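You operate a simulated robot arm through the tools that you are given. There is no shell and no other tool. Be economical: measure what you need, move in short steps, check, and stop when the job is done.

You are at the controls of a simulated two-armed robot. One attempt, no reset.

Task
Push the teal plug home into the tall card ring with the plug setter.
Fine: swing the arm back aside; the ring and the other plug stay.
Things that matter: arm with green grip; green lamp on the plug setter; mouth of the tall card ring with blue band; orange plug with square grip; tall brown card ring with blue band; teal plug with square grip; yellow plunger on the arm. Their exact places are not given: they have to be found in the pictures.

It is judged by the outcome, as a careful person would: the job done as asked, and still so three seconds after it is handed in. It fails if anything else is knocked over, pushed out of place, dropped, spilled or broken.

Robot
Two 7-joint arms with three-finger grippers on one trunk, on a base that drives. Base frame: it is fixed to the floor where the robot stands at the start and does not move with it; the origin is under the middle of the robot, x ahead of it, y to its left, z up. Readings come in m, degrees, newtons and seconds.
The left shoulder is at the start at [0.03, 0.124, 1.133], the right one opposite. With the tool pointing down near the work surface each hand reaches from about 0.1 to 0.76 m from the robot's upright axis, wherever it stands, measured 20 degrees to its own side. Places, roughly: arm with green grip [0.7, 0.1, 0.9]; green lamp on the plug setter [0.6, 0.1, 0.8]; mouth of the tall card ring with blue band [0.6, 0.2, 0.9]; tall brown card ring with blue ban (6x6x4 cm) [0.6, 0.2, 0.8]; yellow plunger on the arm [0.6, 0, 0.9]. Payload 2.2 kg a hand.
The tool frame of a hand sits at the grasp point between the pads (the TCP): z along the fingers, y along the line on which they close. The tips reach 0.028 m beyond it. The gripper opens to 0.102 m. The gripper's body begins 0.071 m behind the TCP.
Orientation is that of the tool frame in the base frame, as a unit quaternion [w, x, y, z]. With the fingers straight down and closing along the base's y, the tool's x points along the base's -x, its y along +y and its z along -z.

Tools
- The arms move only by the tool jog_arm. It takes "left_steps", "right_steps" or both (then of equal length, played together; a hand with none holds still); each is text: rows parted by semicolons, each of 6 numbers parted by spaces: the shift along the tool's x, y, z in m, then the turn, a rotation vector about the tool's x, y, z in degrees. In form: x y z rx ry rz; .... A call has 1 to 12 rows; each row shifts and turns the commanded pose from where the row before left it, along the tool's axes as they then stand. "left_gripper" and "right_gripper" are, for a hand that has rows, the finger opening in m, from 0 to 0.102, set as the call begins (left out, the last holds). A row lasts 0.2 s, in which the tool goes at most 0.05 m and 8.6 degrees; a call with a longer step from one row to the next is refused whole, and so is a gripper value outside its range. A pose out of reach is approached as far as the arm can. The call stops where the force on the tool passes 40 N (or 10 N more than at its start, if that is more) or the arm is blocked; 0.2 s more then pass. The fingers move at their own pace and stop on an object; they squeeze with about 25 N. The grip force told is the motor's: it shows also when the fingers shut on nothing. Time passes only in rows, and 0.2 s behind the last, so rows that do not move let the fingers close. It gives the time, the measured TCP pose, the force on the tool (base axes), the opening and the grip force at its end, in the units of the frame above (readings bear some noise), with the torque about the TCP (base axes, N m) and any sound that the robot's microphone picked up.
- Cameras (640 x 400 px; columns grow to the right, rows downward): "scene" is now at [0.04, 0.0222, 1.8417]; the picture's right is [0.29, -0.96, 0.00], its down [-0.79, -0.24, -0.56] and it looks along [0.54, 0.16, -0.83] (base axes); focal length 254 px, centre (320, 200). "left" rides on the left gripper at [0.072, 0.038, -0.086] in its tool frame; the picture's right is [-0.46, 0.89, 0.00], its down [-0.60, -0.32, -0.73] and it looks along [-0.65, -0.34, 0.68] (tool axes); focal length 256 px, centre (320, 200). "right" rides on the right gripper at [0.069, 0.044, -0.086] in its tool frame; the picture's right is [-0.53, 0.85, 0.00], its down [-0.58, -0.36, -0.73] and it looks along [-0.62, -0.39, 0.68] (tool axes); focal length 256 px, centre (320, 200).
- get_image(camera): a new picture of that camera. No time passes.
- slide_trunk(by): slides the trunk up (or, below 0, down) by that many m; the arms and the scene camera ride with it, the base frame stays. It gives what a move gives, with no picture.
- drive_base(legs): drives the robot by 1 to 6 legs, each [ahead, left, turn to the left] in m, m and degrees, along the robot's own axes; the way and the turn of a leg run together, so that a leg with both is an arc; at most 1.5 m and 180 degrees a leg. The arms and the cameras ride along, it lands a little off, and it stops where it bumps. It gives what a move gives.
- head_to(pan, tilt): turns the head with the scene camera to pan (to the left, within 143 degrees either way) and tilt (down, from -29 to 69), counted from straight ahead of the robot. It gives what a move gives.
- probe_pixels(camera, pixels): for up to 12 pixels [column, row] of the newest picture of that camera ("zoom" is the newest enlarged one), the place [x, y, z] in the base frame of the surface seen there, good to about 0.002 m. No time passes.
- inspect(camera, box): a new picture of the part [left, top, right, bottom] of that camera's present view, enlarged. No time passes.
- finish_job(): hands the job in; it is judged then, once.

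Work in short steps. Measure before you move; look again where a grasp or a placing could have gone wrong, and mend it. You have 80 turns and 58 pictures in all, those below and enlarged ones among them. Open the grippers and draw the arms clear of the work before you hand the job in, unless the task says otherwise; then end with one line.

The tools are called by a JSON object that holds its "api" and its "payload". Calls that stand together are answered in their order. jog_arm: Moves the arms, as the interface text tells. Its arguments: {"type":"object","properties":{"left_steps":{"type":"string"},"left_gripper":{"type":"number"},"right_steps":{"type":"string"},"right_gripper":{"type":"number"}},"required":[]} The other tools are called the same way: slide_trunk (by) slides the trunk up or down; drive_base (legs) drives the base; head_to (pan, tilt) turns the head that bears the scene camera; get_image (camera) takes a picture; probe_pixels (camera, pixels) gives the place of the surface under pixels of a picture; inspect (camera, box) takes an enlarged picture of a part of a camera's view; finish_job () hands the job in.

At the start:

```text
time_s: 0.0
left_eef_pos: [0.5269, 0.3569, 1.2143]
left_ee_rot: [0.0, -0.001, 1.0, -0.001]
left_ft_force: [-0.4, 0.1, 0.4]
left_torque: [0.01, -0.01, 0.0]
left_opening: 0.1019
left_grip_force: 0.0
right_eef_pos: [0.5649, -0.0739, 1.3085]
right_ee_rot: [0.001, 0.001, 1.0, 0.0]
right_ft_force: [0.8, -0.3, -0.6]
right_torque: [0.01, 0.03, 0.02]
right_opening: 0.1021
right_grip_force: 0.1
trunk travel left (down, up): [-0.375, 0.165]
robot x, y, heading: [-0.0034, -0.0032, -0.1]
head pan, tilt: [16.9, 55.9]
```

scene: 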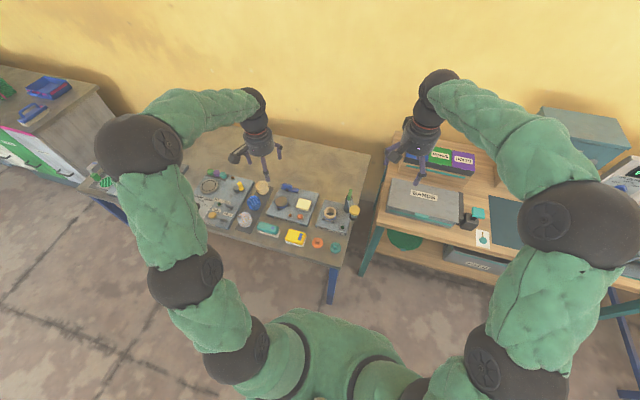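
right: 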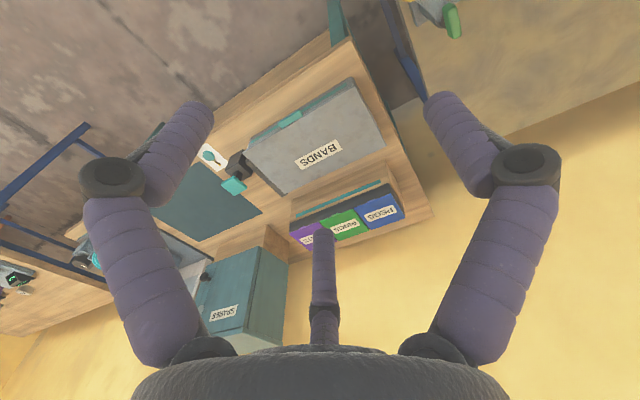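
left: 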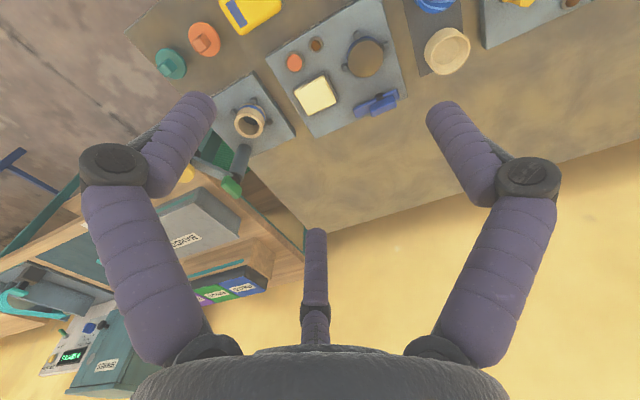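

I look closer at the table area around (330,215) in the scene picture.

{"api": "inspect", "payload": {"camera": "scene", "box": [240, 160, 380, 260]}}

{"api": "inspect", "payload": {"camera": "left", "box": [140, 0, 440, 210]}}

```text
4.00 times, centred on (310, 210) of scene
```

zoom: 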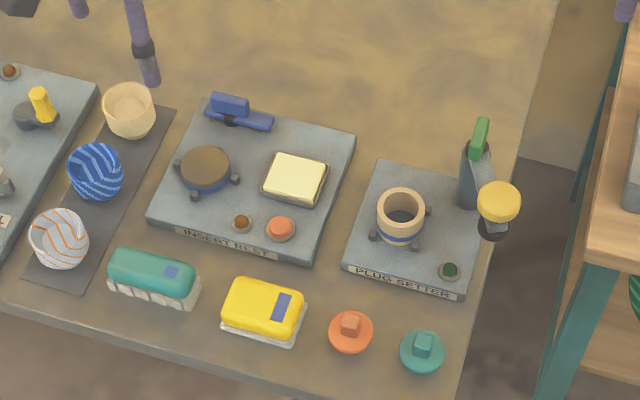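

```text
1.90 times, centred on (290, 105) of left
```

zoom: 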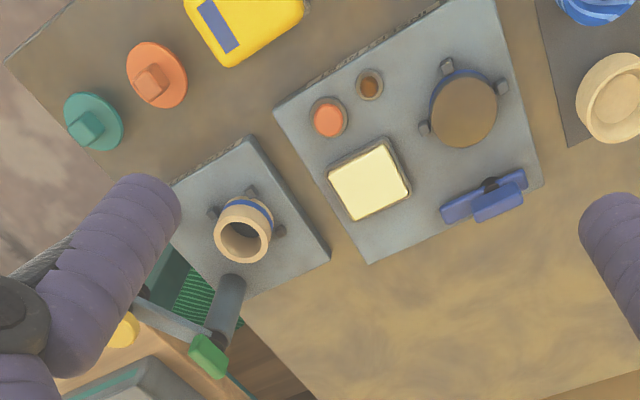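

Probing the key places in both views: plug, ring, grip, plunger, lamp.

{"api": "probe_pixels", "payload": {"camera": "scene", "pixels": [[345.5, 246], [345, 250], [340, 209], [340.5, 215], [336, 213], [344.5, 213], [364.5, 210], [361, 192], [358, 202], [352.5, 227], [327, 241], [355, 207]]}}

{"api": "probe_pixels", "payload": {"camera": "zoom", "pixels": [[85, 125], [107, 130], [150, 82], [228, 236], [265, 240], [242, 259], [205, 355], [230, 285], [170, 315], [120, 330], [320, 255], [215, 340]]}}

```text
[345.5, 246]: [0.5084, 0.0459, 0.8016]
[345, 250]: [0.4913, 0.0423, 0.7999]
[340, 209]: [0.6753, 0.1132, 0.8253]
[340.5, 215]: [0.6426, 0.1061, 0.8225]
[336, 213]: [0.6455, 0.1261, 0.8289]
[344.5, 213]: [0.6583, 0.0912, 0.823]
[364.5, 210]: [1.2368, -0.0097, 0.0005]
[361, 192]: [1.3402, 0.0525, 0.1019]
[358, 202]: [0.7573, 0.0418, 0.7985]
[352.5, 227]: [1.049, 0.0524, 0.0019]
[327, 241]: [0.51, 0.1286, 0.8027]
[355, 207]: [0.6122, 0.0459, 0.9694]
```

```text
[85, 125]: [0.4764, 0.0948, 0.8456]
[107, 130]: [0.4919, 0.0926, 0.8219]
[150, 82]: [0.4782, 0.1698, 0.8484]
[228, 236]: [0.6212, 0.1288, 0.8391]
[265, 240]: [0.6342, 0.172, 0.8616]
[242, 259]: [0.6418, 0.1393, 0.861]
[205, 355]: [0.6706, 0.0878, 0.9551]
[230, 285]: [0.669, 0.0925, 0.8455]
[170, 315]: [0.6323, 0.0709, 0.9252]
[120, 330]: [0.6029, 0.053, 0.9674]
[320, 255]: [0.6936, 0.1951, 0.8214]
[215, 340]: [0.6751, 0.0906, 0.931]
```

The scene zoom shows the plug setter at (345,215); I take a tighter look.

{"api": "inspect", "payload": {"camera": "scene", "box": [310, 185, 374, 225]}}

```text
10.00 times, centred on (342, 205) of scene
```

zoom: 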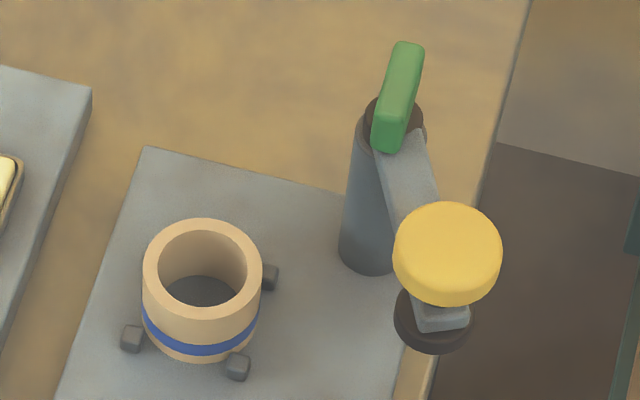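

{"api": "probe_pixels", "payload": {"camera": "zoom", "pixels": [[405, 50], [395, 100], [385, 140], [448, 235], [400, 235], [495, 235], [430, 335], [150, 270], [258, 270], [200, 228], [205, 312], [410, 180]]}}

{"api": "inspect", "payload": {"camera": "scene", "box": [310, 225, 374, 265]}}

```text
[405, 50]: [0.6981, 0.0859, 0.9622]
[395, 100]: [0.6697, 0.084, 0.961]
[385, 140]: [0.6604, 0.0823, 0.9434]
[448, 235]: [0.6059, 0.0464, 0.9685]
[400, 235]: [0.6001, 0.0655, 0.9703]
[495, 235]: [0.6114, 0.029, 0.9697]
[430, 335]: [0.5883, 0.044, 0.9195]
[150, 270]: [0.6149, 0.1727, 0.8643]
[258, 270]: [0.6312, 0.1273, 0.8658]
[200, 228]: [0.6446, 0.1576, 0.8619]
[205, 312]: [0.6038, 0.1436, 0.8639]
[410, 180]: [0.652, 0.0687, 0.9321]
```

```text
10.00 times, centred on (342, 245) of scene
```

zoom: 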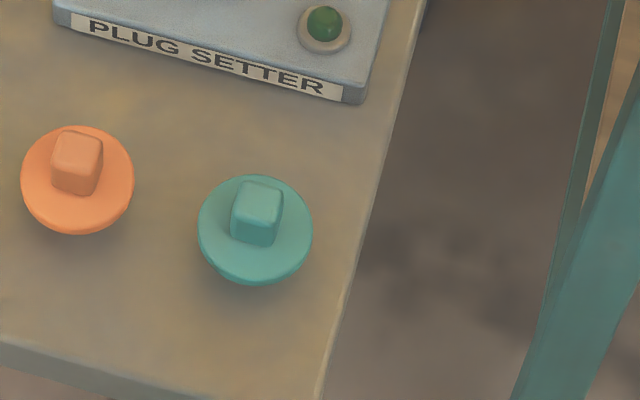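

{"api": "probe_pixels", "payload": {"camera": "zoom", "pixels": [[258, 192], [240, 190], [278, 192], [255, 230], [260, 178], [205, 230], [308, 235], [250, 270], [75, 140], [325, 22], [78, 220], [345, 40]]}}

{"api": "get_image", "payload": {"camera": "left"}}

```text
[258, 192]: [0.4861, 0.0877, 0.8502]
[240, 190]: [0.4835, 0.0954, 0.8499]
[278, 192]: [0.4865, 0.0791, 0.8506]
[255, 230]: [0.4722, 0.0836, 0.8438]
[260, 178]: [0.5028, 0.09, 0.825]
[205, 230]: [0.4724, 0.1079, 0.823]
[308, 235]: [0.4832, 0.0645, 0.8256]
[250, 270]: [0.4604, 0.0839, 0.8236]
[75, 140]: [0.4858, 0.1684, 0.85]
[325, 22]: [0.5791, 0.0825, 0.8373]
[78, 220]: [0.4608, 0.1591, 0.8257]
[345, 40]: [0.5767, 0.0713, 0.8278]
```

```text
50 pictures are left
```

left: 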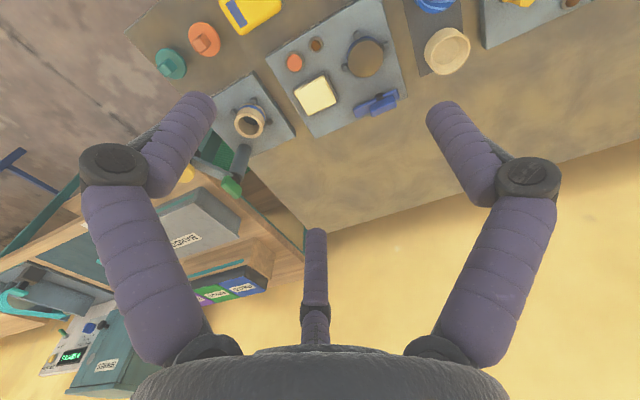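

Plug at about (0.483, 0.087), grip top z 0.850, flange top 0.825; ring mouth centre about (0.624, 0.150, 0.864). I bring the left hand over the plug at height 1.0 and move the right hand aside.

{"api": "jog_arm", "payload": {"left_steps": "0.0054 -0.0337 0.0268 0 0 0;0.0054 -0.0337 0.0268 0 0 0;0.0054 -0.0337 0.0268 0 0 0;0.0054 -0.0337 0.0268 0 0 0;0.0054 -0.0337 0.0268 0 0 0;0.0054 -0.0337 0.0268 0 0 0;0.0054 -0.0337 0.0268 0 0 0;0.0054 -0.0337 0.0268 0 0 0", "right_steps": "0 -0.025 0 0 0 0;0 -0.025 0 0 0 0;0 -0.025 0 0 0 0;0 -0.025 0 0 0 0;0 -0.025 0 0 0 0;0 -0.025 0 0 0 0;0 -0.025 0 0 0 0;0 -0.025 0 0 0 0", "left_gripper": 0.06}}

{"api": "get_image", "payload": {"camera": "left"}}

{"api": "get_image", "payload": {"camera": "scene"}}

```text
time_s: 1.8
left_eef_pos: [0.4857, 0.0842, 1.0003]
left_ee_rot: [0.001, -0.001, 1.0, 0.0]
left_ft_force: [-0.5, 0.3, 0.2]
left_torque: [0.03, 0.06, 0.0]
left_opening: 0.06
left_grip_force: 0.1
right_eef_pos: [0.5658, -0.2775, 1.3093]
right_ee_rot: [-0.002, 0.0, 1.0, 0.0]
right_ft_force: [-0.3, -0.4, 0.0]
right_torque: [0.0, -0.01, 0.01]
right_opening: 0.102
right_grip_force: 0.0
trunk travel left (down, up): [-0.375, 0.165]
robot x, y, heading: [0.0027, -0.001, 0.0]
head pan, tilt: [16.9, 55.9]
```

```text
49 pictures are left
```

left: 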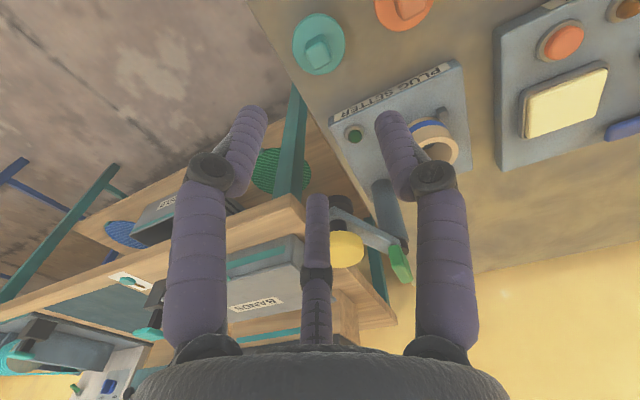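

```text
48 pictures are left
```

scene: 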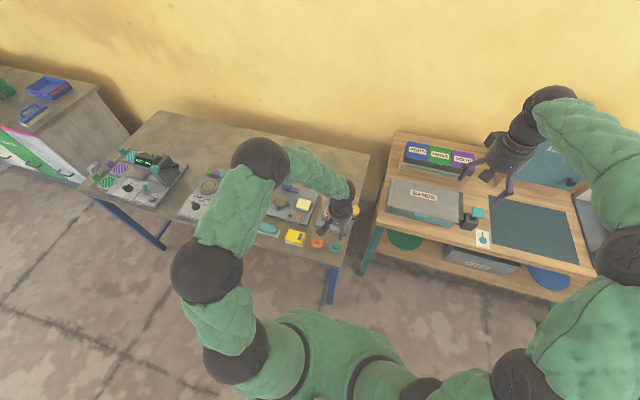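

The left view shows the plug at (318,45), the setter at (400,150). I probe plug, setter and the odd middle prong at (316,215).

{"api": "probe_pixels", "payload": {"camera": "left", "pixels": [[316, 205], [316, 260], [250, 115], [392, 125], [340, 205], [346, 250], [400, 262], [322, 42], [345, 45], [296, 45], [318, 70], [360, 235]]}}

{"api": "inspect", "payload": {"camera": "left", "box": [270, 0, 430, 100]}}

{"api": "inspect", "payload": {"camera": "left", "box": [310, 150, 470, 290]}}

```text
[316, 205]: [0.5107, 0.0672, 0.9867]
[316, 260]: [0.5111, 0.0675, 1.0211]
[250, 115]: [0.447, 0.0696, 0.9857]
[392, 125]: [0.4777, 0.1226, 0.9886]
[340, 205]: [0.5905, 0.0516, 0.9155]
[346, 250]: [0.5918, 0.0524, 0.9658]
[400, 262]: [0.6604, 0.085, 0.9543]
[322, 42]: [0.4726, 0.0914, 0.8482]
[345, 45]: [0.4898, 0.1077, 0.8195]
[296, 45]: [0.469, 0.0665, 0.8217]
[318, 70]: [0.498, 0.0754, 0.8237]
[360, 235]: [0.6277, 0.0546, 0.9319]
```

```text
4.00 times, centred on (350, 50) of left
```

zoom: 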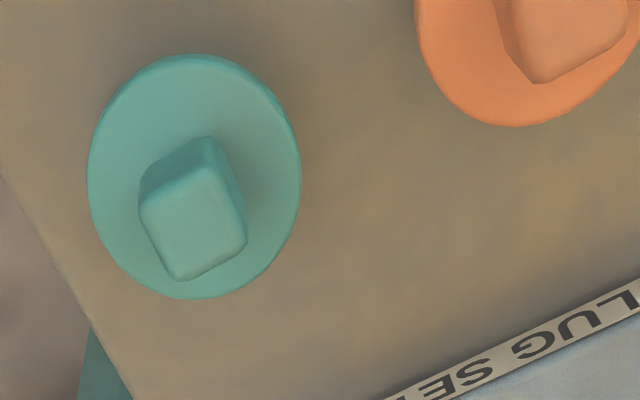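

```text
2.86 times, centred on (390, 220) of left
```

zoom: 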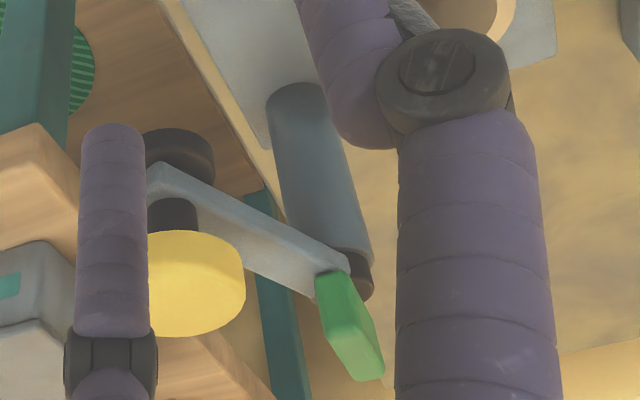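

The zoom showed the plug's top face; I re-inspect to probe its corners for orientation.

{"api": "inspect", "payload": {"camera": "left", "box": [270, 0, 430, 100]}}

{"api": "probe_pixels", "payload": {"camera": "zoom", "pixels": [[149, 210], [213, 178], [239, 240], [182, 270], [92, 180], [299, 180], [190, 60], [200, 294], [195, 225], [275, 95], [115, 250], [160, 160]]}}

```text
4.00 times, centred on (350, 50) of left
```

zoom: 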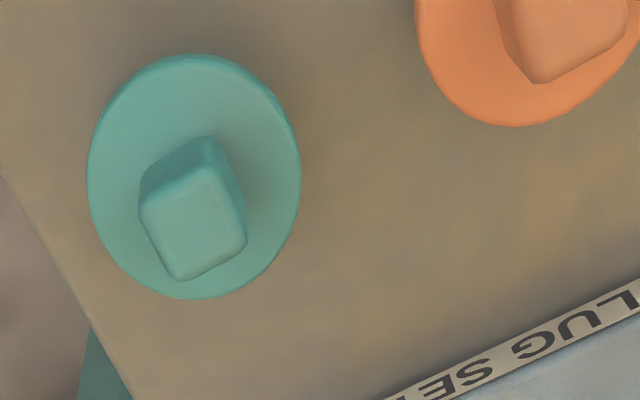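

```text
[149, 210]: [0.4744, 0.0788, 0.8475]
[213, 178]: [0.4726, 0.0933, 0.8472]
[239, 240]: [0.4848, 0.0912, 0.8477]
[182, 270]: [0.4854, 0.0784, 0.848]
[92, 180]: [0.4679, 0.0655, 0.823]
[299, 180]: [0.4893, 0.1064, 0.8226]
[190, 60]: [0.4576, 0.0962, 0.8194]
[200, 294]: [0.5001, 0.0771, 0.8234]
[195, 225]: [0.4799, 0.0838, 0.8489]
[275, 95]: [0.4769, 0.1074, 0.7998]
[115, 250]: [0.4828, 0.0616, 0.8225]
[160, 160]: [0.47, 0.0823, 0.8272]
```

Plug grip is square to the axes with centre about (0.480, 0.086). I descend to z≈0.90 and correct position, then look.

{"api": "jog_arm", "payload": {"left_steps": "0.002 0 0.025 0 0 0;0.002 0 0.025 0 0 0;0 0 0.025 0 0 0;0 0 0.02 0 0 0;0 0 0 0 0 0"}}

{"api": "get_image", "payload": {"camera": "left"}}

```text
time_s: 3.0
left_eef_pos: [0.479, 0.086, 0.9059]
left_ee_rot: [0.001, 0.001, 1.0, 0.0]
left_ft_force: [-0.6, -0.3, 0.6]
left_torque: [0.01, -0.01, 0.0]
left_opening: 0.06
left_grip_force: 0.1
right_eef_pos: [0.5653, -0.2753, 1.3107]
right_ee_rot: [0.0, 0.0, 1.0, 0.0]
right_ft_force: [-1.0, 0.9, -0.1]
right_torque: [0.03, 0.01, 0.0]
right_opening: 0.1021
right_grip_force: 0.1
trunk travel left (down, up): [-0.375, 0.165]
robot x, y, heading: [-0.0003, 0.0014, -0.2]
head pan, tilt: [16.9, 55.9]
```

```text
44 pictures are left
```

left: 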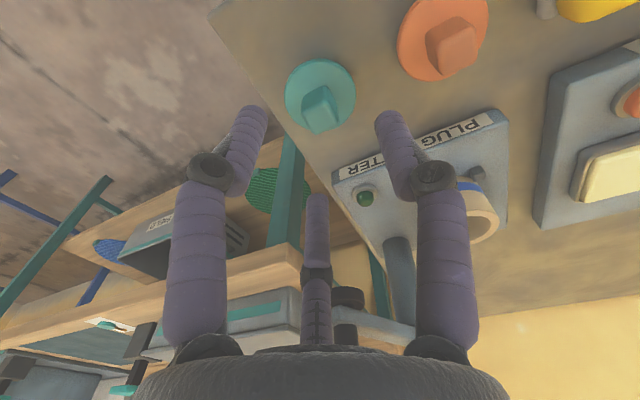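

Probing the cube's corners from this nearer view.

{"api": "inspect", "payload": {"camera": "left", "box": [280, 60, 360, 110]}}

{"api": "probe_pixels", "payload": {"camera": "left", "pixels": [[305, 107], [334, 99], [338, 121], [315, 130], [321, 114], [287, 95], [354, 95], [320, 62]]}}

```text
8.00 times, centred on (320, 85) of left
```

zoom: 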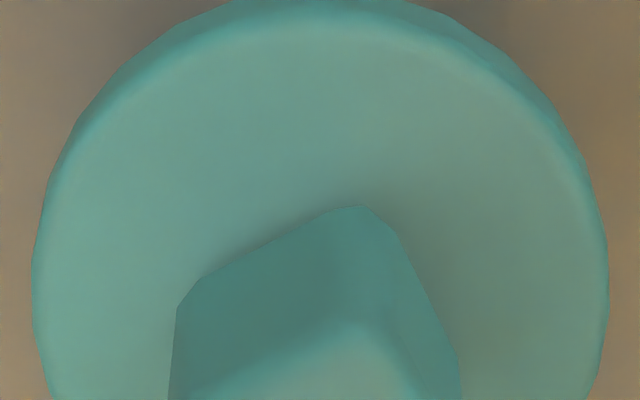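

```text
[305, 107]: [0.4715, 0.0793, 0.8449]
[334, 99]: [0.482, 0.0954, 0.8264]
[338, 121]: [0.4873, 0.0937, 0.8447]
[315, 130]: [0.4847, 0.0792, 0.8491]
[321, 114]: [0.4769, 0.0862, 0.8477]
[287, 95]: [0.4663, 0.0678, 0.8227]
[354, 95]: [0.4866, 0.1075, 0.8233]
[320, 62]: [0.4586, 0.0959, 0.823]
```

The cube centre is right under the TCP (0.479, 0.086). I go down 0.046 m and close.

{"api": "jog_arm", "payload": {"left_steps": "0 0 0.016 0 0 0;0 0 0.015 0 0 0;0 0 0.010 0 0 0;0 0 0.005 0 0 0;0 0 0 0 0 0"}}

{"api": "jog_arm", "payload": {"left_steps": "0 0 0 0 0 0;0 0 0 0 0 0;0 0 0 0 0 0;0 0 0 0 0 0", "left_gripper": 0.005}}

{"api": "get_image", "payload": {"camera": "left"}}

```text
time_s: 4.2
left_eef_pos: [0.4803, 0.086, 0.8592]
left_ee_rot: [0.001, 0.0, 1.0, 0.0]
left_ft_force: [0.7, 0.6, 0.7]
left_torque: [0.01, -0.02, -0.01]
left_opening: 0.06
left_grip_force: 0.0
right_eef_pos: [0.5651, -0.2756, 1.3092]
right_ee_rot: [0.0, 0.0, 1.0, 0.0]
right_ft_force: [-0.8, 0.4, 0.5]
right_torque: [0.03, 0.02, 0.0]
right_opening: 0.1021
right_grip_force: 0.1
trunk travel left (down, up): [-0.375, 0.165]
robot x, y, heading: [-0.0015, 0.0005, -0.2]
head pan, tilt: [16.9, 55.9]
```

```text
time_s: 5.2
left_eef_pos: [0.4799, 0.0864, 0.8599]
left_ee_rot: [0.001, 0.0, 1.0, -0.001]
left_ft_force: [0.8, -0.5, -0.4]
left_torque: [0.01, -0.01, 0.0]
left_opening: 0.0239
left_grip_force: 14.3
right_eef_pos: [0.5658, -0.2743, 1.3104]
right_ee_rot: [0.0, 0.0, 1.0, 0.001]
right_ft_force: [-0.5, -0.4, -0.1]
right_torque: [-0.02, 0.02, 0.0]
right_opening: 0.1019
right_grip_force: 0.0
trunk travel left (down, up): [-0.375, 0.165]
robot x, y, heading: [-0.0001, -0.0001, -0.0]
head pan, tilt: [16.9, 55.9]
```

```text
42 pictures are left
```

left: 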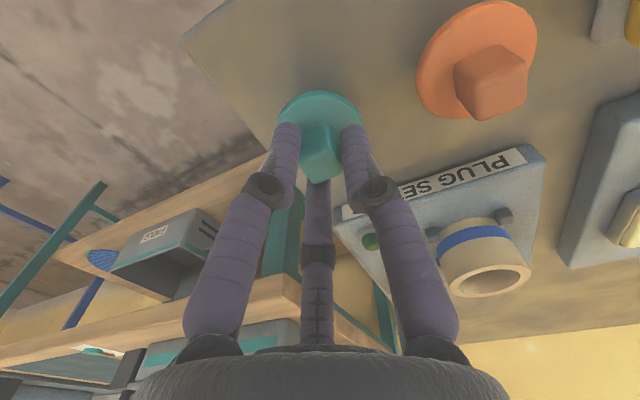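

Held at opening 0.024. I lift 0.115 m, then look.

{"api": "jog_arm", "payload": {"left_steps": "0 0 -0.01 0 0 0;0 0 -0.025 0 0 0;0 0 -0.03 0 0 0;0 0 -0.03 0 0 0;0 0 -0.02 0 0 0;0 0 0 0 0 0"}}

{"api": "get_image", "payload": {"camera": "left"}}

```text
time_s: 6.6
left_eef_pos: [0.4791, 0.0863, 0.9743]
left_ee_rot: [0.0, 0.0, 1.0, 0.0]
left_ft_force: [-0.9, -0.3, -0.9]
left_torque: [-0.01, 0.01, 0.0]
left_opening: 0.0239
left_grip_force: 14.2
right_eef_pos: [0.5651, -0.2755, 1.3098]
right_ee_rot: [0.0, -0.001, 1.0, 0.0]
right_ft_force: [-0.2, -0.6, -0.3]
right_torque: [0.02, -0.02, -0.01]
right_opening: 0.1022
right_grip_force: 0.0
trunk travel left (down, up): [-0.375, 0.165]
robot x, y, heading: [0.0022, -0.0002, -0.1]
head pan, tilt: [16.9, 55.9]
```

```text
41 pictures are left
```

left: 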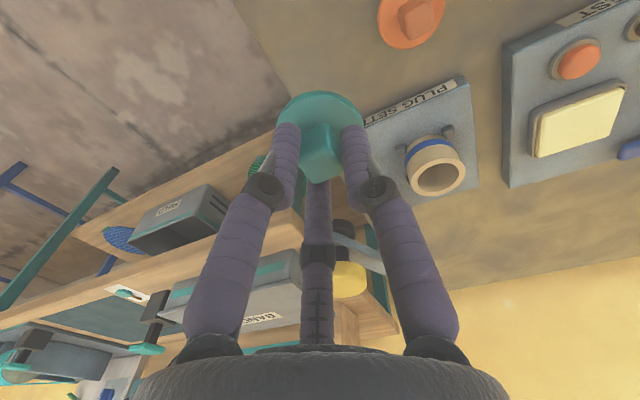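

The plug is held. The ring mouth shows at (440,178); I measure its rim.

{"api": "inspect", "payload": {"camera": "left", "box": [396, 130, 476, 200]}}

```text
5.71 times, centred on (436, 165) of left
```

zoom: 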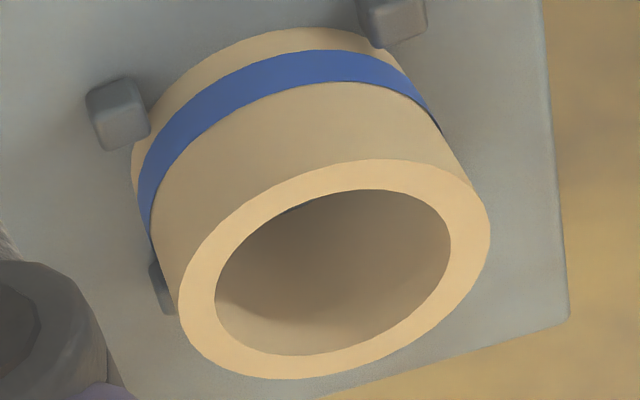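

{"api": "probe_pixels", "payload": {"camera": "zoom", "pixels": [[197, 300], [472, 230], [375, 174], [285, 366], [260, 215], [410, 322], [455, 185], [210, 345], [340, 255]]}}

```text
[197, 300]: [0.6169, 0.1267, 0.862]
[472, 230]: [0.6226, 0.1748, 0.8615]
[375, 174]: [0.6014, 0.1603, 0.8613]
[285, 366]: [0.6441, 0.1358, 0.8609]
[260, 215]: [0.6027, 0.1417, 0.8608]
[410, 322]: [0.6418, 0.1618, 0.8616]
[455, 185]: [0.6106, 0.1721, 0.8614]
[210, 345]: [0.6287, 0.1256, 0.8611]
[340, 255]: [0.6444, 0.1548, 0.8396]
```

Ring mouth centre ≈ (0.6228, 0.150, 0.8615). I carry the plug there at height 0.975 (stem bottom ≈0.915).

{"api": "jog_arm", "payload": {"left_steps": "0 0.0318 0 0 0 0;0 0.0319 0 0 0 0;-0.03 0 0 0 0 0;-0.04 0 0 0 0 0;-0.04 0 0 0 0 0;-0.0333 0 0 0 0 0;0 0 0 0 0 0;0 0 0 0 0 0"}}

{"api": "get_image", "payload": {"camera": "left"}}

{"api": "inspect", "payload": {"camera": "scene", "box": [290, 160, 386, 230]}}

```text
time_s: 8.4
left_eef_pos: [0.6255, 0.1506, 0.9762]
left_ee_rot: [0.0, 0.001, 1.0, 0.0]
left_ft_force: [1.6, 0.3, -1.1]
left_torque: [0.02, 0.01, 0.0]
left_opening: 0.0239
left_grip_force: 14.0
right_eef_pos: [0.5654, -0.2741, 1.3097]
right_ee_rot: [0.0, 0.0, 1.0, 0.0]
right_ft_force: [0.6, 0.0, 1.2]
right_torque: [-0.01, 0.0, 0.01]
right_opening: 0.1018
right_grip_force: 0.0
trunk travel left (down, up): [-0.375, 0.165]
robot x, y, heading: [0.0004, -0.0037, -0.0]
head pan, tilt: [16.9, 55.9]
```

```text
39 pictures are left
```

left: 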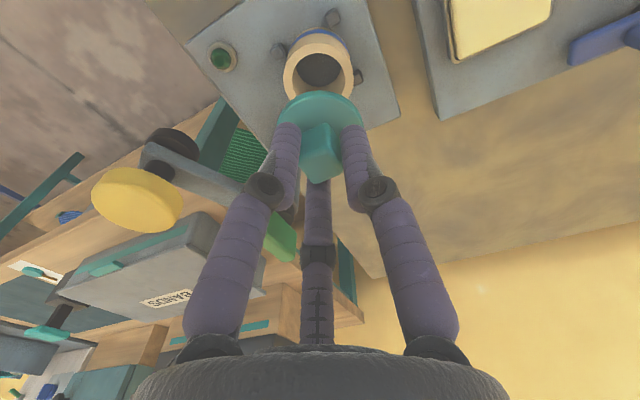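

```text
5.71 times, centred on (338, 195) of scene
```

zoom: 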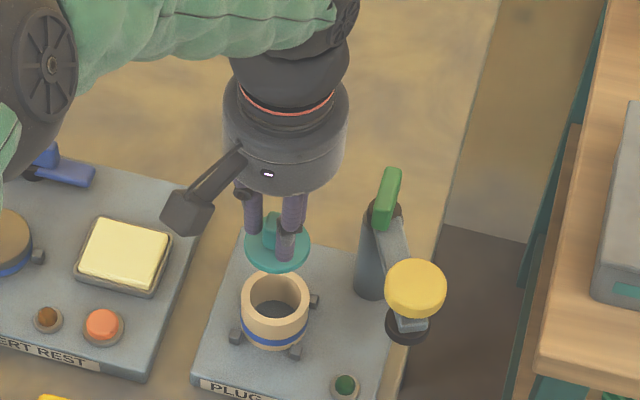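

Ring and plug both in view; I probe the ring rim and the plug flange to compare centres.

{"api": "inspect", "payload": {"camera": "left", "box": [260, 20, 380, 130]}}

{"api": "probe_pixels", "payload": {"camera": "left", "pixels": [[286, 70], [351, 77], [309, 46], [335, 50], [288, 88], [349, 92], [280, 113], [360, 118], [320, 97], [300, 99], [342, 100], [318, 140]]}}

```text
3.64 times, centred on (320, 75) of left
```

zoom: 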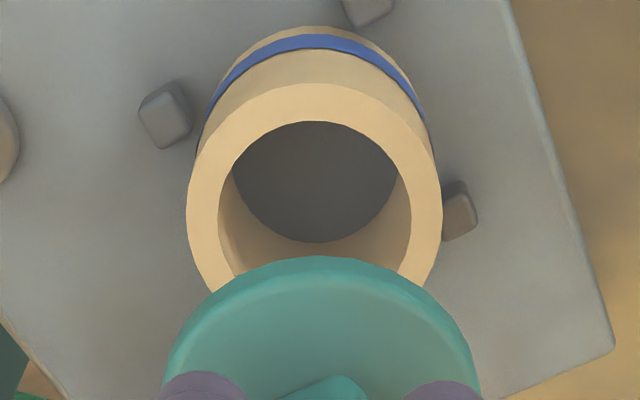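

```text
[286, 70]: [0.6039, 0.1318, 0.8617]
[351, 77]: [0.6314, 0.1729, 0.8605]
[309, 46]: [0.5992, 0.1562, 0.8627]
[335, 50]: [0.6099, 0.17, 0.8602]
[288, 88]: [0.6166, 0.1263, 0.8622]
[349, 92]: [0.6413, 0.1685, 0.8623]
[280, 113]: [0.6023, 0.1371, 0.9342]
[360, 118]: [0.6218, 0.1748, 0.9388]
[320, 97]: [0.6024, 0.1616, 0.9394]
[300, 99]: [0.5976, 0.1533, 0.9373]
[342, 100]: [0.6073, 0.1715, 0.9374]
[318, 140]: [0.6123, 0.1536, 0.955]
```

Offset is within about 1 mm; I nudge (+0.0005,-0.001) and lower to just above the mouth, then creep a few mm.

{"api": "jog_arm", "payload": {"left_steps": "-0.0005 -0.001 0.02 0 0 0;0 0 0.02 0 0 0;0 0 0.01 0 0 0;0 0 0 0 0 0"}}

{"api": "inspect", "payload": {"camera": "left", "box": [240, 40, 400, 190]}}

{"api": "inspect", "payload": {"camera": "scene", "box": [306, 185, 370, 225]}}

```text
time_s: 9.4
left_eef_pos: [0.6227, 0.1497, 0.9247]
left_ee_rot: [0.0, 0.001, 1.0, 0.001]
left_ft_force: [-0.1, -0.3, -1.3]
left_torque: [0.01, 0.04, 0.0]
left_opening: 0.0236
left_grip_force: 14.0
right_eef_pos: [0.5648, -0.275, 1.3092]
right_ee_rot: [0.0, -0.001, 1.0, 0.0]
right_ft_force: [0.5, -0.3, 0.4]
right_torque: [0.0, 0.03, 0.01]
right_opening: 0.1018
right_grip_force: 0.0
trunk travel left (down, up): [-0.375, 0.165]
robot x, y, heading: [0.0009, 0.0043, -0.2]
head pan, tilt: [16.9, 55.9]
```

```text
2.67 times, centred on (320, 115) of left
```

zoom: 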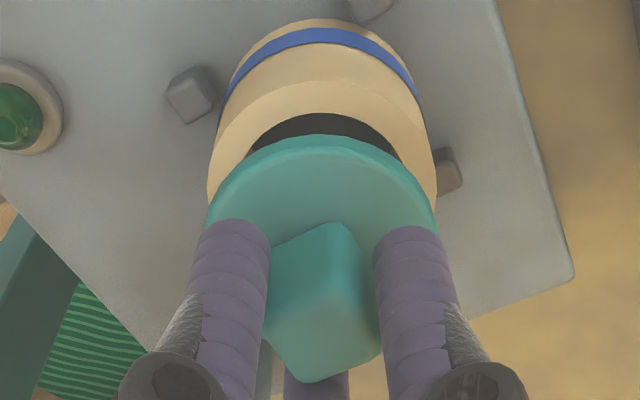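

```text
10.00 times, centred on (338, 205) of scene
```

zoom: 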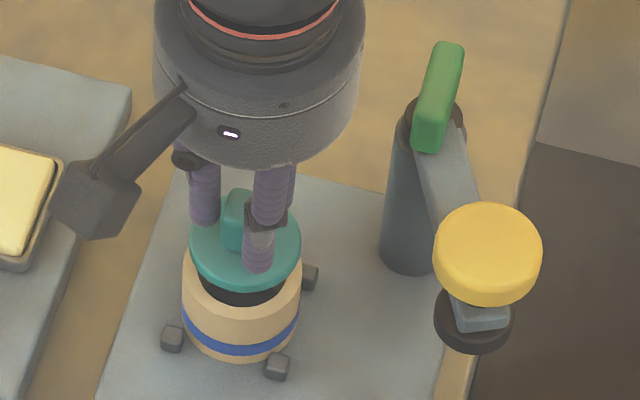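

Aligned. I creep down 12 mm in 3 mm rows; the call stops by itself if force rises.

{"api": "jog_arm", "payload": {"left_steps": "0 0 0.003 0 0 0;0 0 0.003 0 0 0;0 0 0.003 0 0 0;0 0 0.003 0 0 0;0 0 0 0 0 0"}}

{"api": "inspect", "payload": {"camera": "scene", "box": [306, 185, 370, 225]}}

```text
time_s: 10.6
left_eef_pos: [0.6239, 0.1484, 0.9126]
left_ee_rot: [0.001, 0.0, 1.0, 0.0]
left_ft_force: [-0.7, -0.5, 3.0]
left_torque: [0.07, 0.02, -0.01]
left_opening: 0.024
left_grip_force: 13.9
right_eef_pos: [0.5643, -0.2753, 1.308]
right_ee_rot: [0.0, 0.001, 1.0, -0.001]
right_ft_force: [0.0, -0.3, 0.2]
right_torque: [0.01, 0.0, -0.02]
right_opening: 0.1018
right_grip_force: 0.1
trunk travel left (down, up): [-0.375, 0.165]
robot x, y, heading: [0.0002, -0.0017, -0.2]
head pan, tilt: [16.9, 55.9]
```

```text
10.00 times, centred on (338, 205) of scene
```

zoom: 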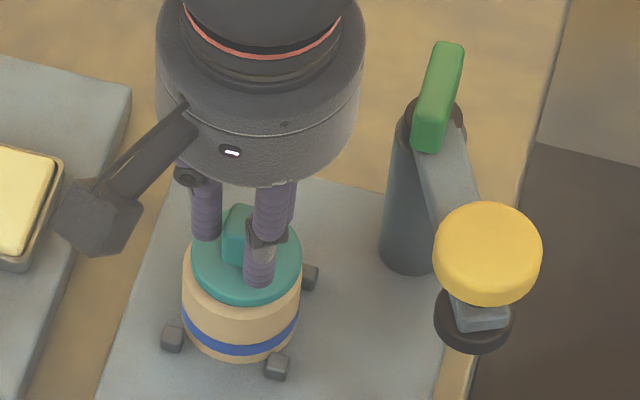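

The stem is about 9 mm in with 3 N. I check the dark pad's underside height against the plug top.

{"api": "probe_pixels", "payload": {"camera": "zoom", "pixels": [[475, 351], [450, 340], [500, 342], [472, 335], [440, 310], [235, 215], [232, 208], [205, 270], [245, 295], [250, 310]]}}

{"api": "inspect", "payload": {"camera": "left", "box": [60, 80, 300, 230]}}

```text
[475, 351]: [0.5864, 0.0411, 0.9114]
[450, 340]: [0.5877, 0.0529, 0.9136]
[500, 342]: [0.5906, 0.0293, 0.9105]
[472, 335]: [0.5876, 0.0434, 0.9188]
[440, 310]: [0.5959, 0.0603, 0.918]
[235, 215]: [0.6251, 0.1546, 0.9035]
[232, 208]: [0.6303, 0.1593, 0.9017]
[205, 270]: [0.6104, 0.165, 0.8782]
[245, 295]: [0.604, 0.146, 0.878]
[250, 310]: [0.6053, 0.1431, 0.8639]
```

```text
2.67 times, centred on (180, 155) of left
```

zoom: 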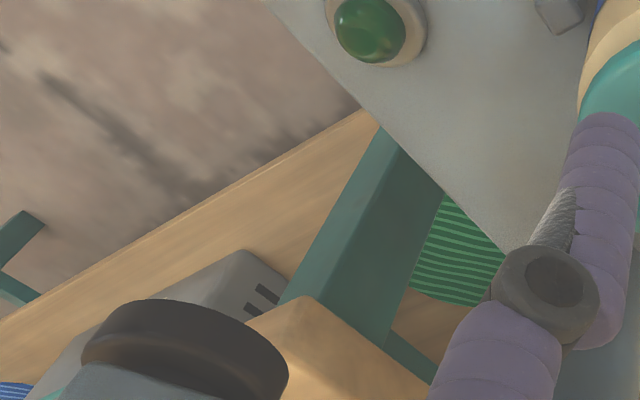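

Pad underside ≈0.910, plug top ≈0.9035, so it passes with 6 mm. I press 2 mm more, then release and rise.

{"api": "jog_arm", "payload": {"left_steps": "0 0 0.002 0 0 0;0 0 0 0 0 0"}}

{"api": "jog_arm", "payload": {"left_steps": "0 0 0 0 0 0;0 0 0 0 0 0;0 0 0 0 0 0;0 0 -0.02 0 0 0;0 0 -0.04 0 0 0;0 0 -0.04 0 0 0;0 0 -0.04 0 0 0;0 0 0 0 0 0", "left_gripper": 0.06}}

{"api": "inspect", "payload": {"camera": "scene", "box": [306, 185, 370, 225]}}

{"api": "get_image", "payload": {"camera": "left"}}

```text
time_s: 11.2
left_eef_pos: [0.6234, 0.1476, 0.9114]
left_ee_rot: [0.002, 0.0, 1.0, 0.0]
left_ft_force: [-1.5, 0.0, 13.4]
left_torque: [0.03, 0.06, 0.01]
left_opening: 0.0241
left_grip_force: 14.2
right_eef_pos: [0.566, -0.2749, 1.3094]
right_ee_rot: [0.0, 0.0, 1.0, 0.0]
right_ft_force: [0.0, 0.8, 0.1]
right_torque: [-0.02, 0.03, 0.01]
right_opening: 0.1022
right_grip_force: 0.0
trunk travel left (down, up): [-0.375, 0.165]
robot x, y, heading: [-0.0017, -0.0004, 0.0]
head pan, tilt: [16.9, 55.9]
```

```text
time_s: 13.0
left_eef_pos: [0.6247, 0.1485, 1.0494]
left_ee_rot: [0.0, 0.0, 1.0, 0.0]
left_ft_force: [-0.7, 0.7, 0.0]
left_torque: [-0.01, 0.0, -0.03]
left_opening: 0.06
left_grip_force: 0.1
right_eef_pos: [0.5645, -0.2754, 1.3094]
right_ee_rot: [0.0, 0.0, 1.0, 0.0]
right_ft_force: [-0.4, 0.4, -0.5]
right_torque: [0.03, 0.0, 0.0]
right_opening: 0.1021
right_grip_force: 0.1
trunk travel left (down, up): [-0.375, 0.165]
robot x, y, heading: [0.0006, -0.0018, 0.2]
head pan, tilt: [16.9, 55.9]
```

```text
10.00 times, centred on (338, 205) of scene
```

zoom: 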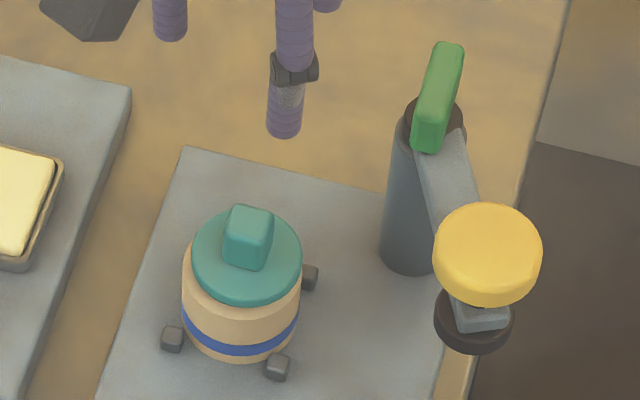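

```text
31 pictures are left
```

left: 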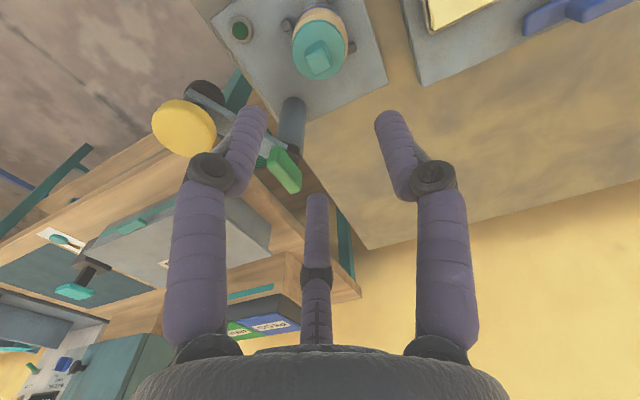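

The plug stands in the mouth. Next I bring the left hand above the yellow plunger (≈0.606, 0.047) at height 1.06 and measure it.

{"api": "jog_arm", "payload": {"left_steps": "0.004 -0.025 -0.01 0 0 0;0.0045 -0.026 0 0 0 0;0.0045 -0.026 0 0 0 0;0.0045 -0.026 0 0 0 0;0 0 0 0 0 0"}}

{"api": "get_image", "payload": {"camera": "left"}}

{"api": "inspect", "payload": {"camera": "scene", "box": [306, 175, 386, 225]}}

```text
time_s: 14.2
left_eef_pos: [0.6055, 0.0471, 1.0608]
left_ee_rot: [0.0, -0.001, 1.0, 0.0]
left_ft_force: [0.2, -0.5, -1.0]
left_torque: [0.01, -0.03, -0.01]
left_opening: 0.0601
left_grip_force: 0.0
right_eef_pos: [0.5646, -0.2746, 1.3105]
right_ee_rot: [0.0, 0.0, 1.0, 0.0]
right_ft_force: [-0.3, 0.5, 0.1]
right_torque: [-0.02, 0.01, 0.02]
right_opening: 0.102
right_grip_force: 0.0
trunk travel left (down, up): [-0.375, 0.165]
robot x, y, heading: [0.0003, 0.0005, 0.0]
head pan, tilt: [16.9, 55.9]
```

```text
30 pictures are left
```

left: 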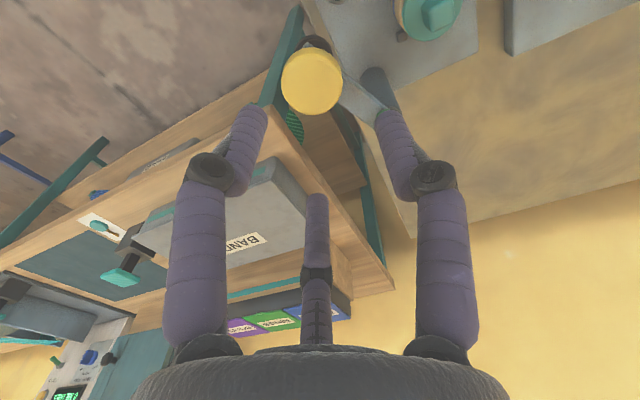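

```text
8.00 times, centred on (346, 200) of scene
```

zoom: 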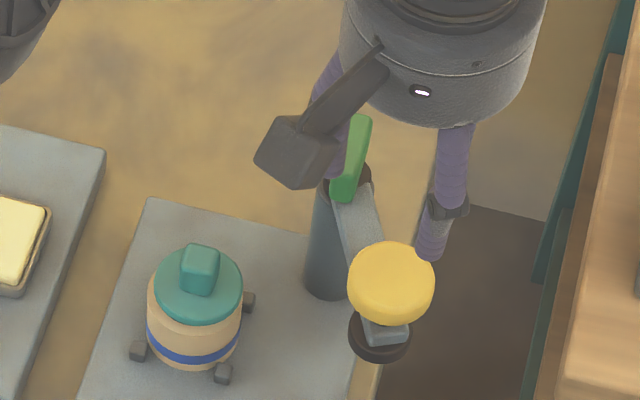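

The head shows at (311,80); I probe its outline for its centre and height.

{"api": "probe_pixels", "payload": {"camera": "left", "pixels": [[311, 80], [284, 78], [340, 82], [313, 54], [309, 102], [330, 62], [292, 60], [309, 112], [350, 95], [375, 112], [316, 42], [372, 75]]}}

{"api": "inspect", "payload": {"camera": "left", "box": [270, 20, 430, 130]}}

```text
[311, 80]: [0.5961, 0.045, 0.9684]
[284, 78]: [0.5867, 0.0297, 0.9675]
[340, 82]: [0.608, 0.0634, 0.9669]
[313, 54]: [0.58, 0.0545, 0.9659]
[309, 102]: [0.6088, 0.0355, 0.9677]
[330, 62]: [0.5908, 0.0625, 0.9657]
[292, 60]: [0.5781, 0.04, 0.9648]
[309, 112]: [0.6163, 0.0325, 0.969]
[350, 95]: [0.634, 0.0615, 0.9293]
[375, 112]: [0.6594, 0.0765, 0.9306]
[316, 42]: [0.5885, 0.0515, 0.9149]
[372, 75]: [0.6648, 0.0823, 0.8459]
```

```text
3.64 times, centred on (350, 75) of left
```

zoom: 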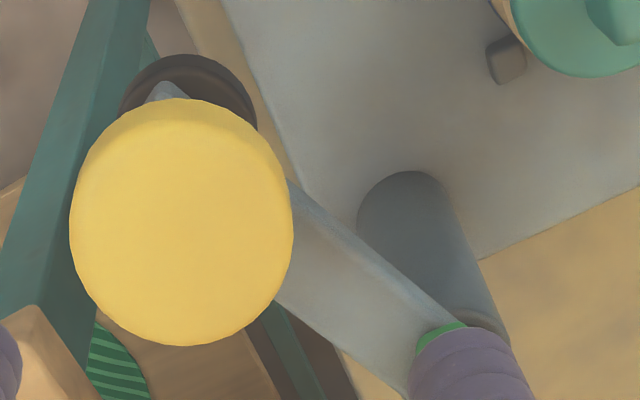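

Head centre ≈(0.598, 0.0465), radius 0.0205, top 0.968; pivot ≈(0.672, 0.086), swing radius ≈0.083. I lower around the head and narrow the fingers to a loose cage.

{"api": "jog_arm", "payload": {"left_steps": "0.0075 -0.0005 0 0 0 0;0 0 0.03 0 0 0;0 0 0.03 0 0 0;0 0 0.015 0 0 0;0 0 0.010 0 0 0;0 0 0 0 0 0"}}

{"api": "jog_arm", "payload": {"left_steps": "0 0 0 0 0 0;0 0 0 0 0 0", "left_gripper": 0.045}}

{"api": "get_image", "payload": {"camera": "left"}}

{"api": "inspect", "payload": {"camera": "scene", "box": [306, 175, 386, 225]}}

```text
time_s: 15.6
left_eef_pos: [0.5978, 0.0457, 0.9736]
left_ee_rot: [0.001, 0.0, 1.0, 0.0]
left_ft_force: [-0.4, -0.1, 0.3]
left_torque: [-0.03, 0.02, 0.01]
left_opening: 0.06
left_grip_force: 0.1
right_eef_pos: [0.5649, -0.275, 1.3097]
right_ee_rot: [-0.001, -0.001, 1.0, 0.0]
right_ft_force: [-0.5, 0.6, 0.3]
right_torque: [0.0, 0.02, 0.01]
right_opening: 0.102
right_grip_force: 0.1
trunk travel left (down, up): [-0.375, 0.165]
robot x, y, heading: [-0.0021, -0.0001, -0.1]
head pan, tilt: [16.9, 55.9]
```

```text
time_s: 16.2
left_eef_pos: [0.5976, 0.0461, 0.9742]
left_ee_rot: [0.001, 0.001, 1.0, 0.0]
left_ft_force: [-0.3, 0.3, 0.7]
left_torque: [0.01, -0.03, -0.01]
left_opening: 0.0451
left_grip_force: 0.1
right_eef_pos: [0.5654, -0.2742, 1.3095]
right_ee_rot: [0.0, 0.001, 1.0, 0.0]
right_ft_force: [-0.2, -0.5, 0.3]
right_torque: [-0.02, -0.05, -0.03]
right_opening: 0.1021
right_grip_force: 0.0
trunk travel left (down, up): [-0.375, 0.165]
robot x, y, heading: [-0.0002, 0.0016, 0.1]
head pan, tilt: [16.9, 55.9]
```

```text
27 pictures are left
```

left: 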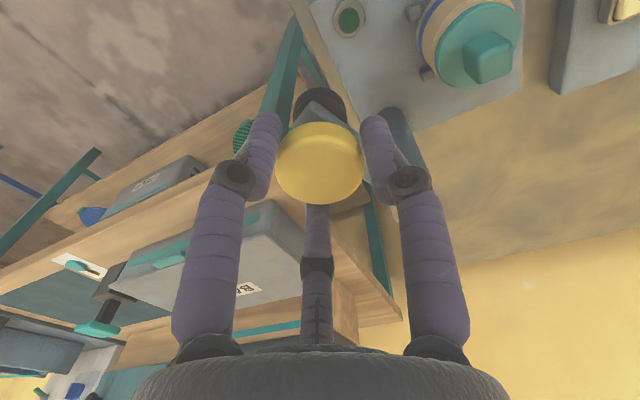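

```text
8.00 times, centred on (346, 200) of scene
```

zoom: 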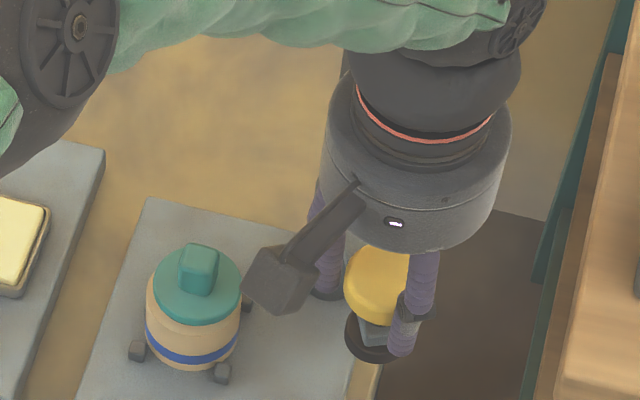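

The head is caged. I start the swing with three arc rows (10° each) and watch the force.

{"api": "jog_arm", "payload": {"left_steps": "0.0057 0.0134 0 0 0 0;0.0033 0.0142 0 0 0 0;0.0007 0.0145 0 0 0 0;0 0 0 0 0 0"}}

{"api": "inspect", "payload": {"camera": "scene", "box": [306, 175, 386, 225]}}

```text
time_s: 17.2
left_eef_pos: [0.5872, 0.0877, 0.9751]
left_ee_rot: [0.001, 0.0, 1.0, 0.001]
left_ft_force: [5.3, -0.2, -0.9]
left_torque: [0.05, 0.09, 0.05]
left_opening: 0.0461
left_grip_force: 20.5
right_eef_pos: [0.5664, -0.2753, 1.3097]
right_ee_rot: [0.0, 0.0, 1.0, 0.0]
right_ft_force: [-0.3, -0.1, 0.3]
right_torque: [-0.01, -0.02, 0.02]
right_opening: 0.1023
right_grip_force: 0.0
trunk travel left (down, up): [-0.375, 0.165]
robot x, y, heading: [-0.0041, 0.0042, -0.1]
head pan, tilt: [16.9, 55.9]
```

```text
8.00 times, centred on (346, 200) of scene
```

zoom: 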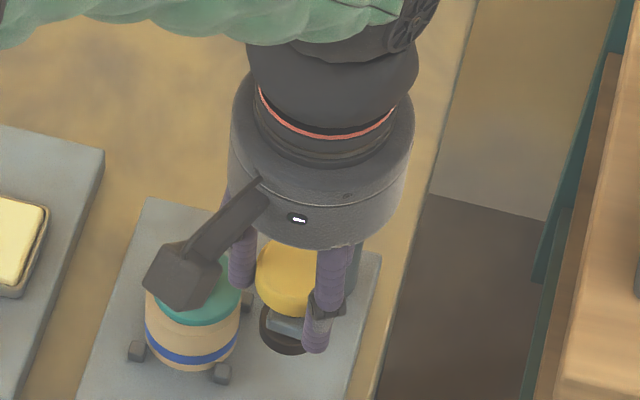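

The arm follows, with +5 N in x (path slightly too wide). I correct by 2 mm and continue the arc.

{"api": "jog_arm", "payload": {"left_steps": "-0.0037 0.0143 0 0 0 0;-0.0043 0.0137 0 0 0 0;-0.0066 0.0126 0 0 0 0;-0.0085 0.0115 0 0 0 0;0 0 0 0 0 0"}}

{"api": "inspect", "payload": {"camera": "left", "box": [220, 50, 420, 210]}}

{"api": "inspect", "payload": {"camera": "scene", "box": [306, 175, 386, 225]}}

```text
time_s: 18.4
left_eef_pos: [0.6109, 0.1399, 0.9748]
left_ee_rot: [0.0, 0.0, 1.0, 0.001]
left_ft_force: [1.0, 0.0, -1.0]
left_torque: [0.03, -0.04, 0.01]
left_opening: 0.0458
left_grip_force: 0.4
right_eef_pos: [0.5645, -0.2763, 1.309]
right_ee_rot: [0.0, 0.0, 1.0, -0.001]
right_ft_force: [0.1, -0.4, -0.2]
right_torque: [-0.01, 0.02, 0.0]
right_opening: 0.1019
right_grip_force: 0.1
trunk travel left (down, up): [-0.375, 0.165]
robot x, y, heading: [0.0004, 0.0024, 0.2]
head pan, tilt: [16.9, 55.9]
```

```text
2.50 times, centred on (320, 130) of left
```

zoom: 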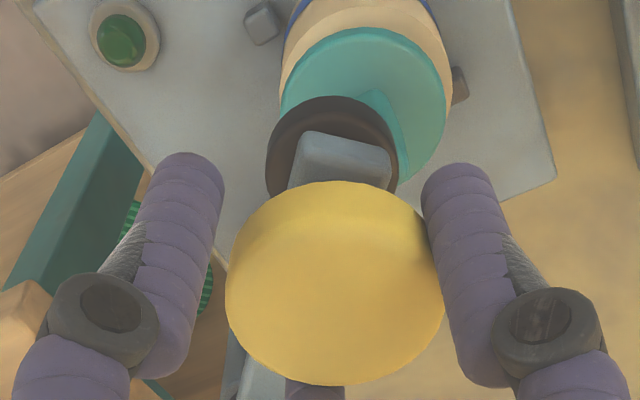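

```text
8.00 times, centred on (346, 200) of scene
```

zoom: 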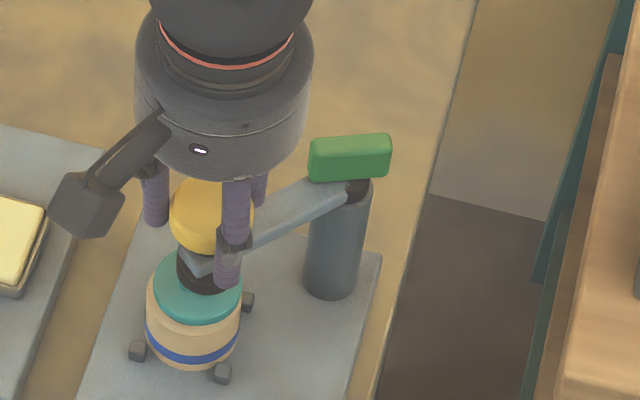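

Pad clears the plug; the ring is about 12° further. I move the last arc step.

{"api": "jog_arm", "payload": {"left_steps": "-0.0055 0.0055 0 0 0 0;-0.006 0.005 0 0 0 0;0 0 0 0 0 0"}}

{"api": "inspect", "payload": {"camera": "left", "box": [220, 50, 420, 210]}}

{"api": "inspect", "payload": {"camera": "scene", "box": [306, 175, 386, 225]}}

```text
time_s: 19.2
left_eef_pos: [0.6227, 0.1501, 0.976]
left_ee_rot: [0.0, 0.0, 1.0, 0.0]
left_ft_force: [-1.0, 0.7, 0.6]
left_torque: [0.02, -0.01, 0.03]
left_opening: 0.0449
left_grip_force: 0.1
right_eef_pos: [0.5642, -0.2753, 1.3103]
right_ee_rot: [0.0, 0.0, 1.0, 0.0]
right_ft_force: [0.0, -0.2, 0.4]
right_torque: [0.0, -0.01, 0.05]
right_opening: 0.1021
right_grip_force: 0.1
trunk travel left (down, up): [-0.375, 0.165]
robot x, y, heading: [-0.0007, 0.003, 0.0]
head pan, tilt: [16.9, 55.9]
```

```text
2.50 times, centred on (320, 130) of left
```

zoom: 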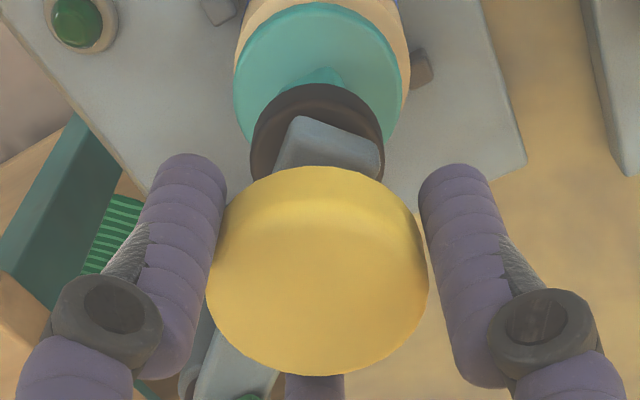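

```text
8.00 times, centred on (346, 200) of scene
```

zoom: 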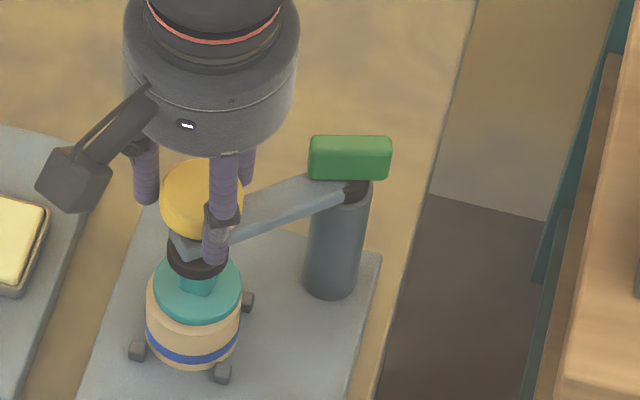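

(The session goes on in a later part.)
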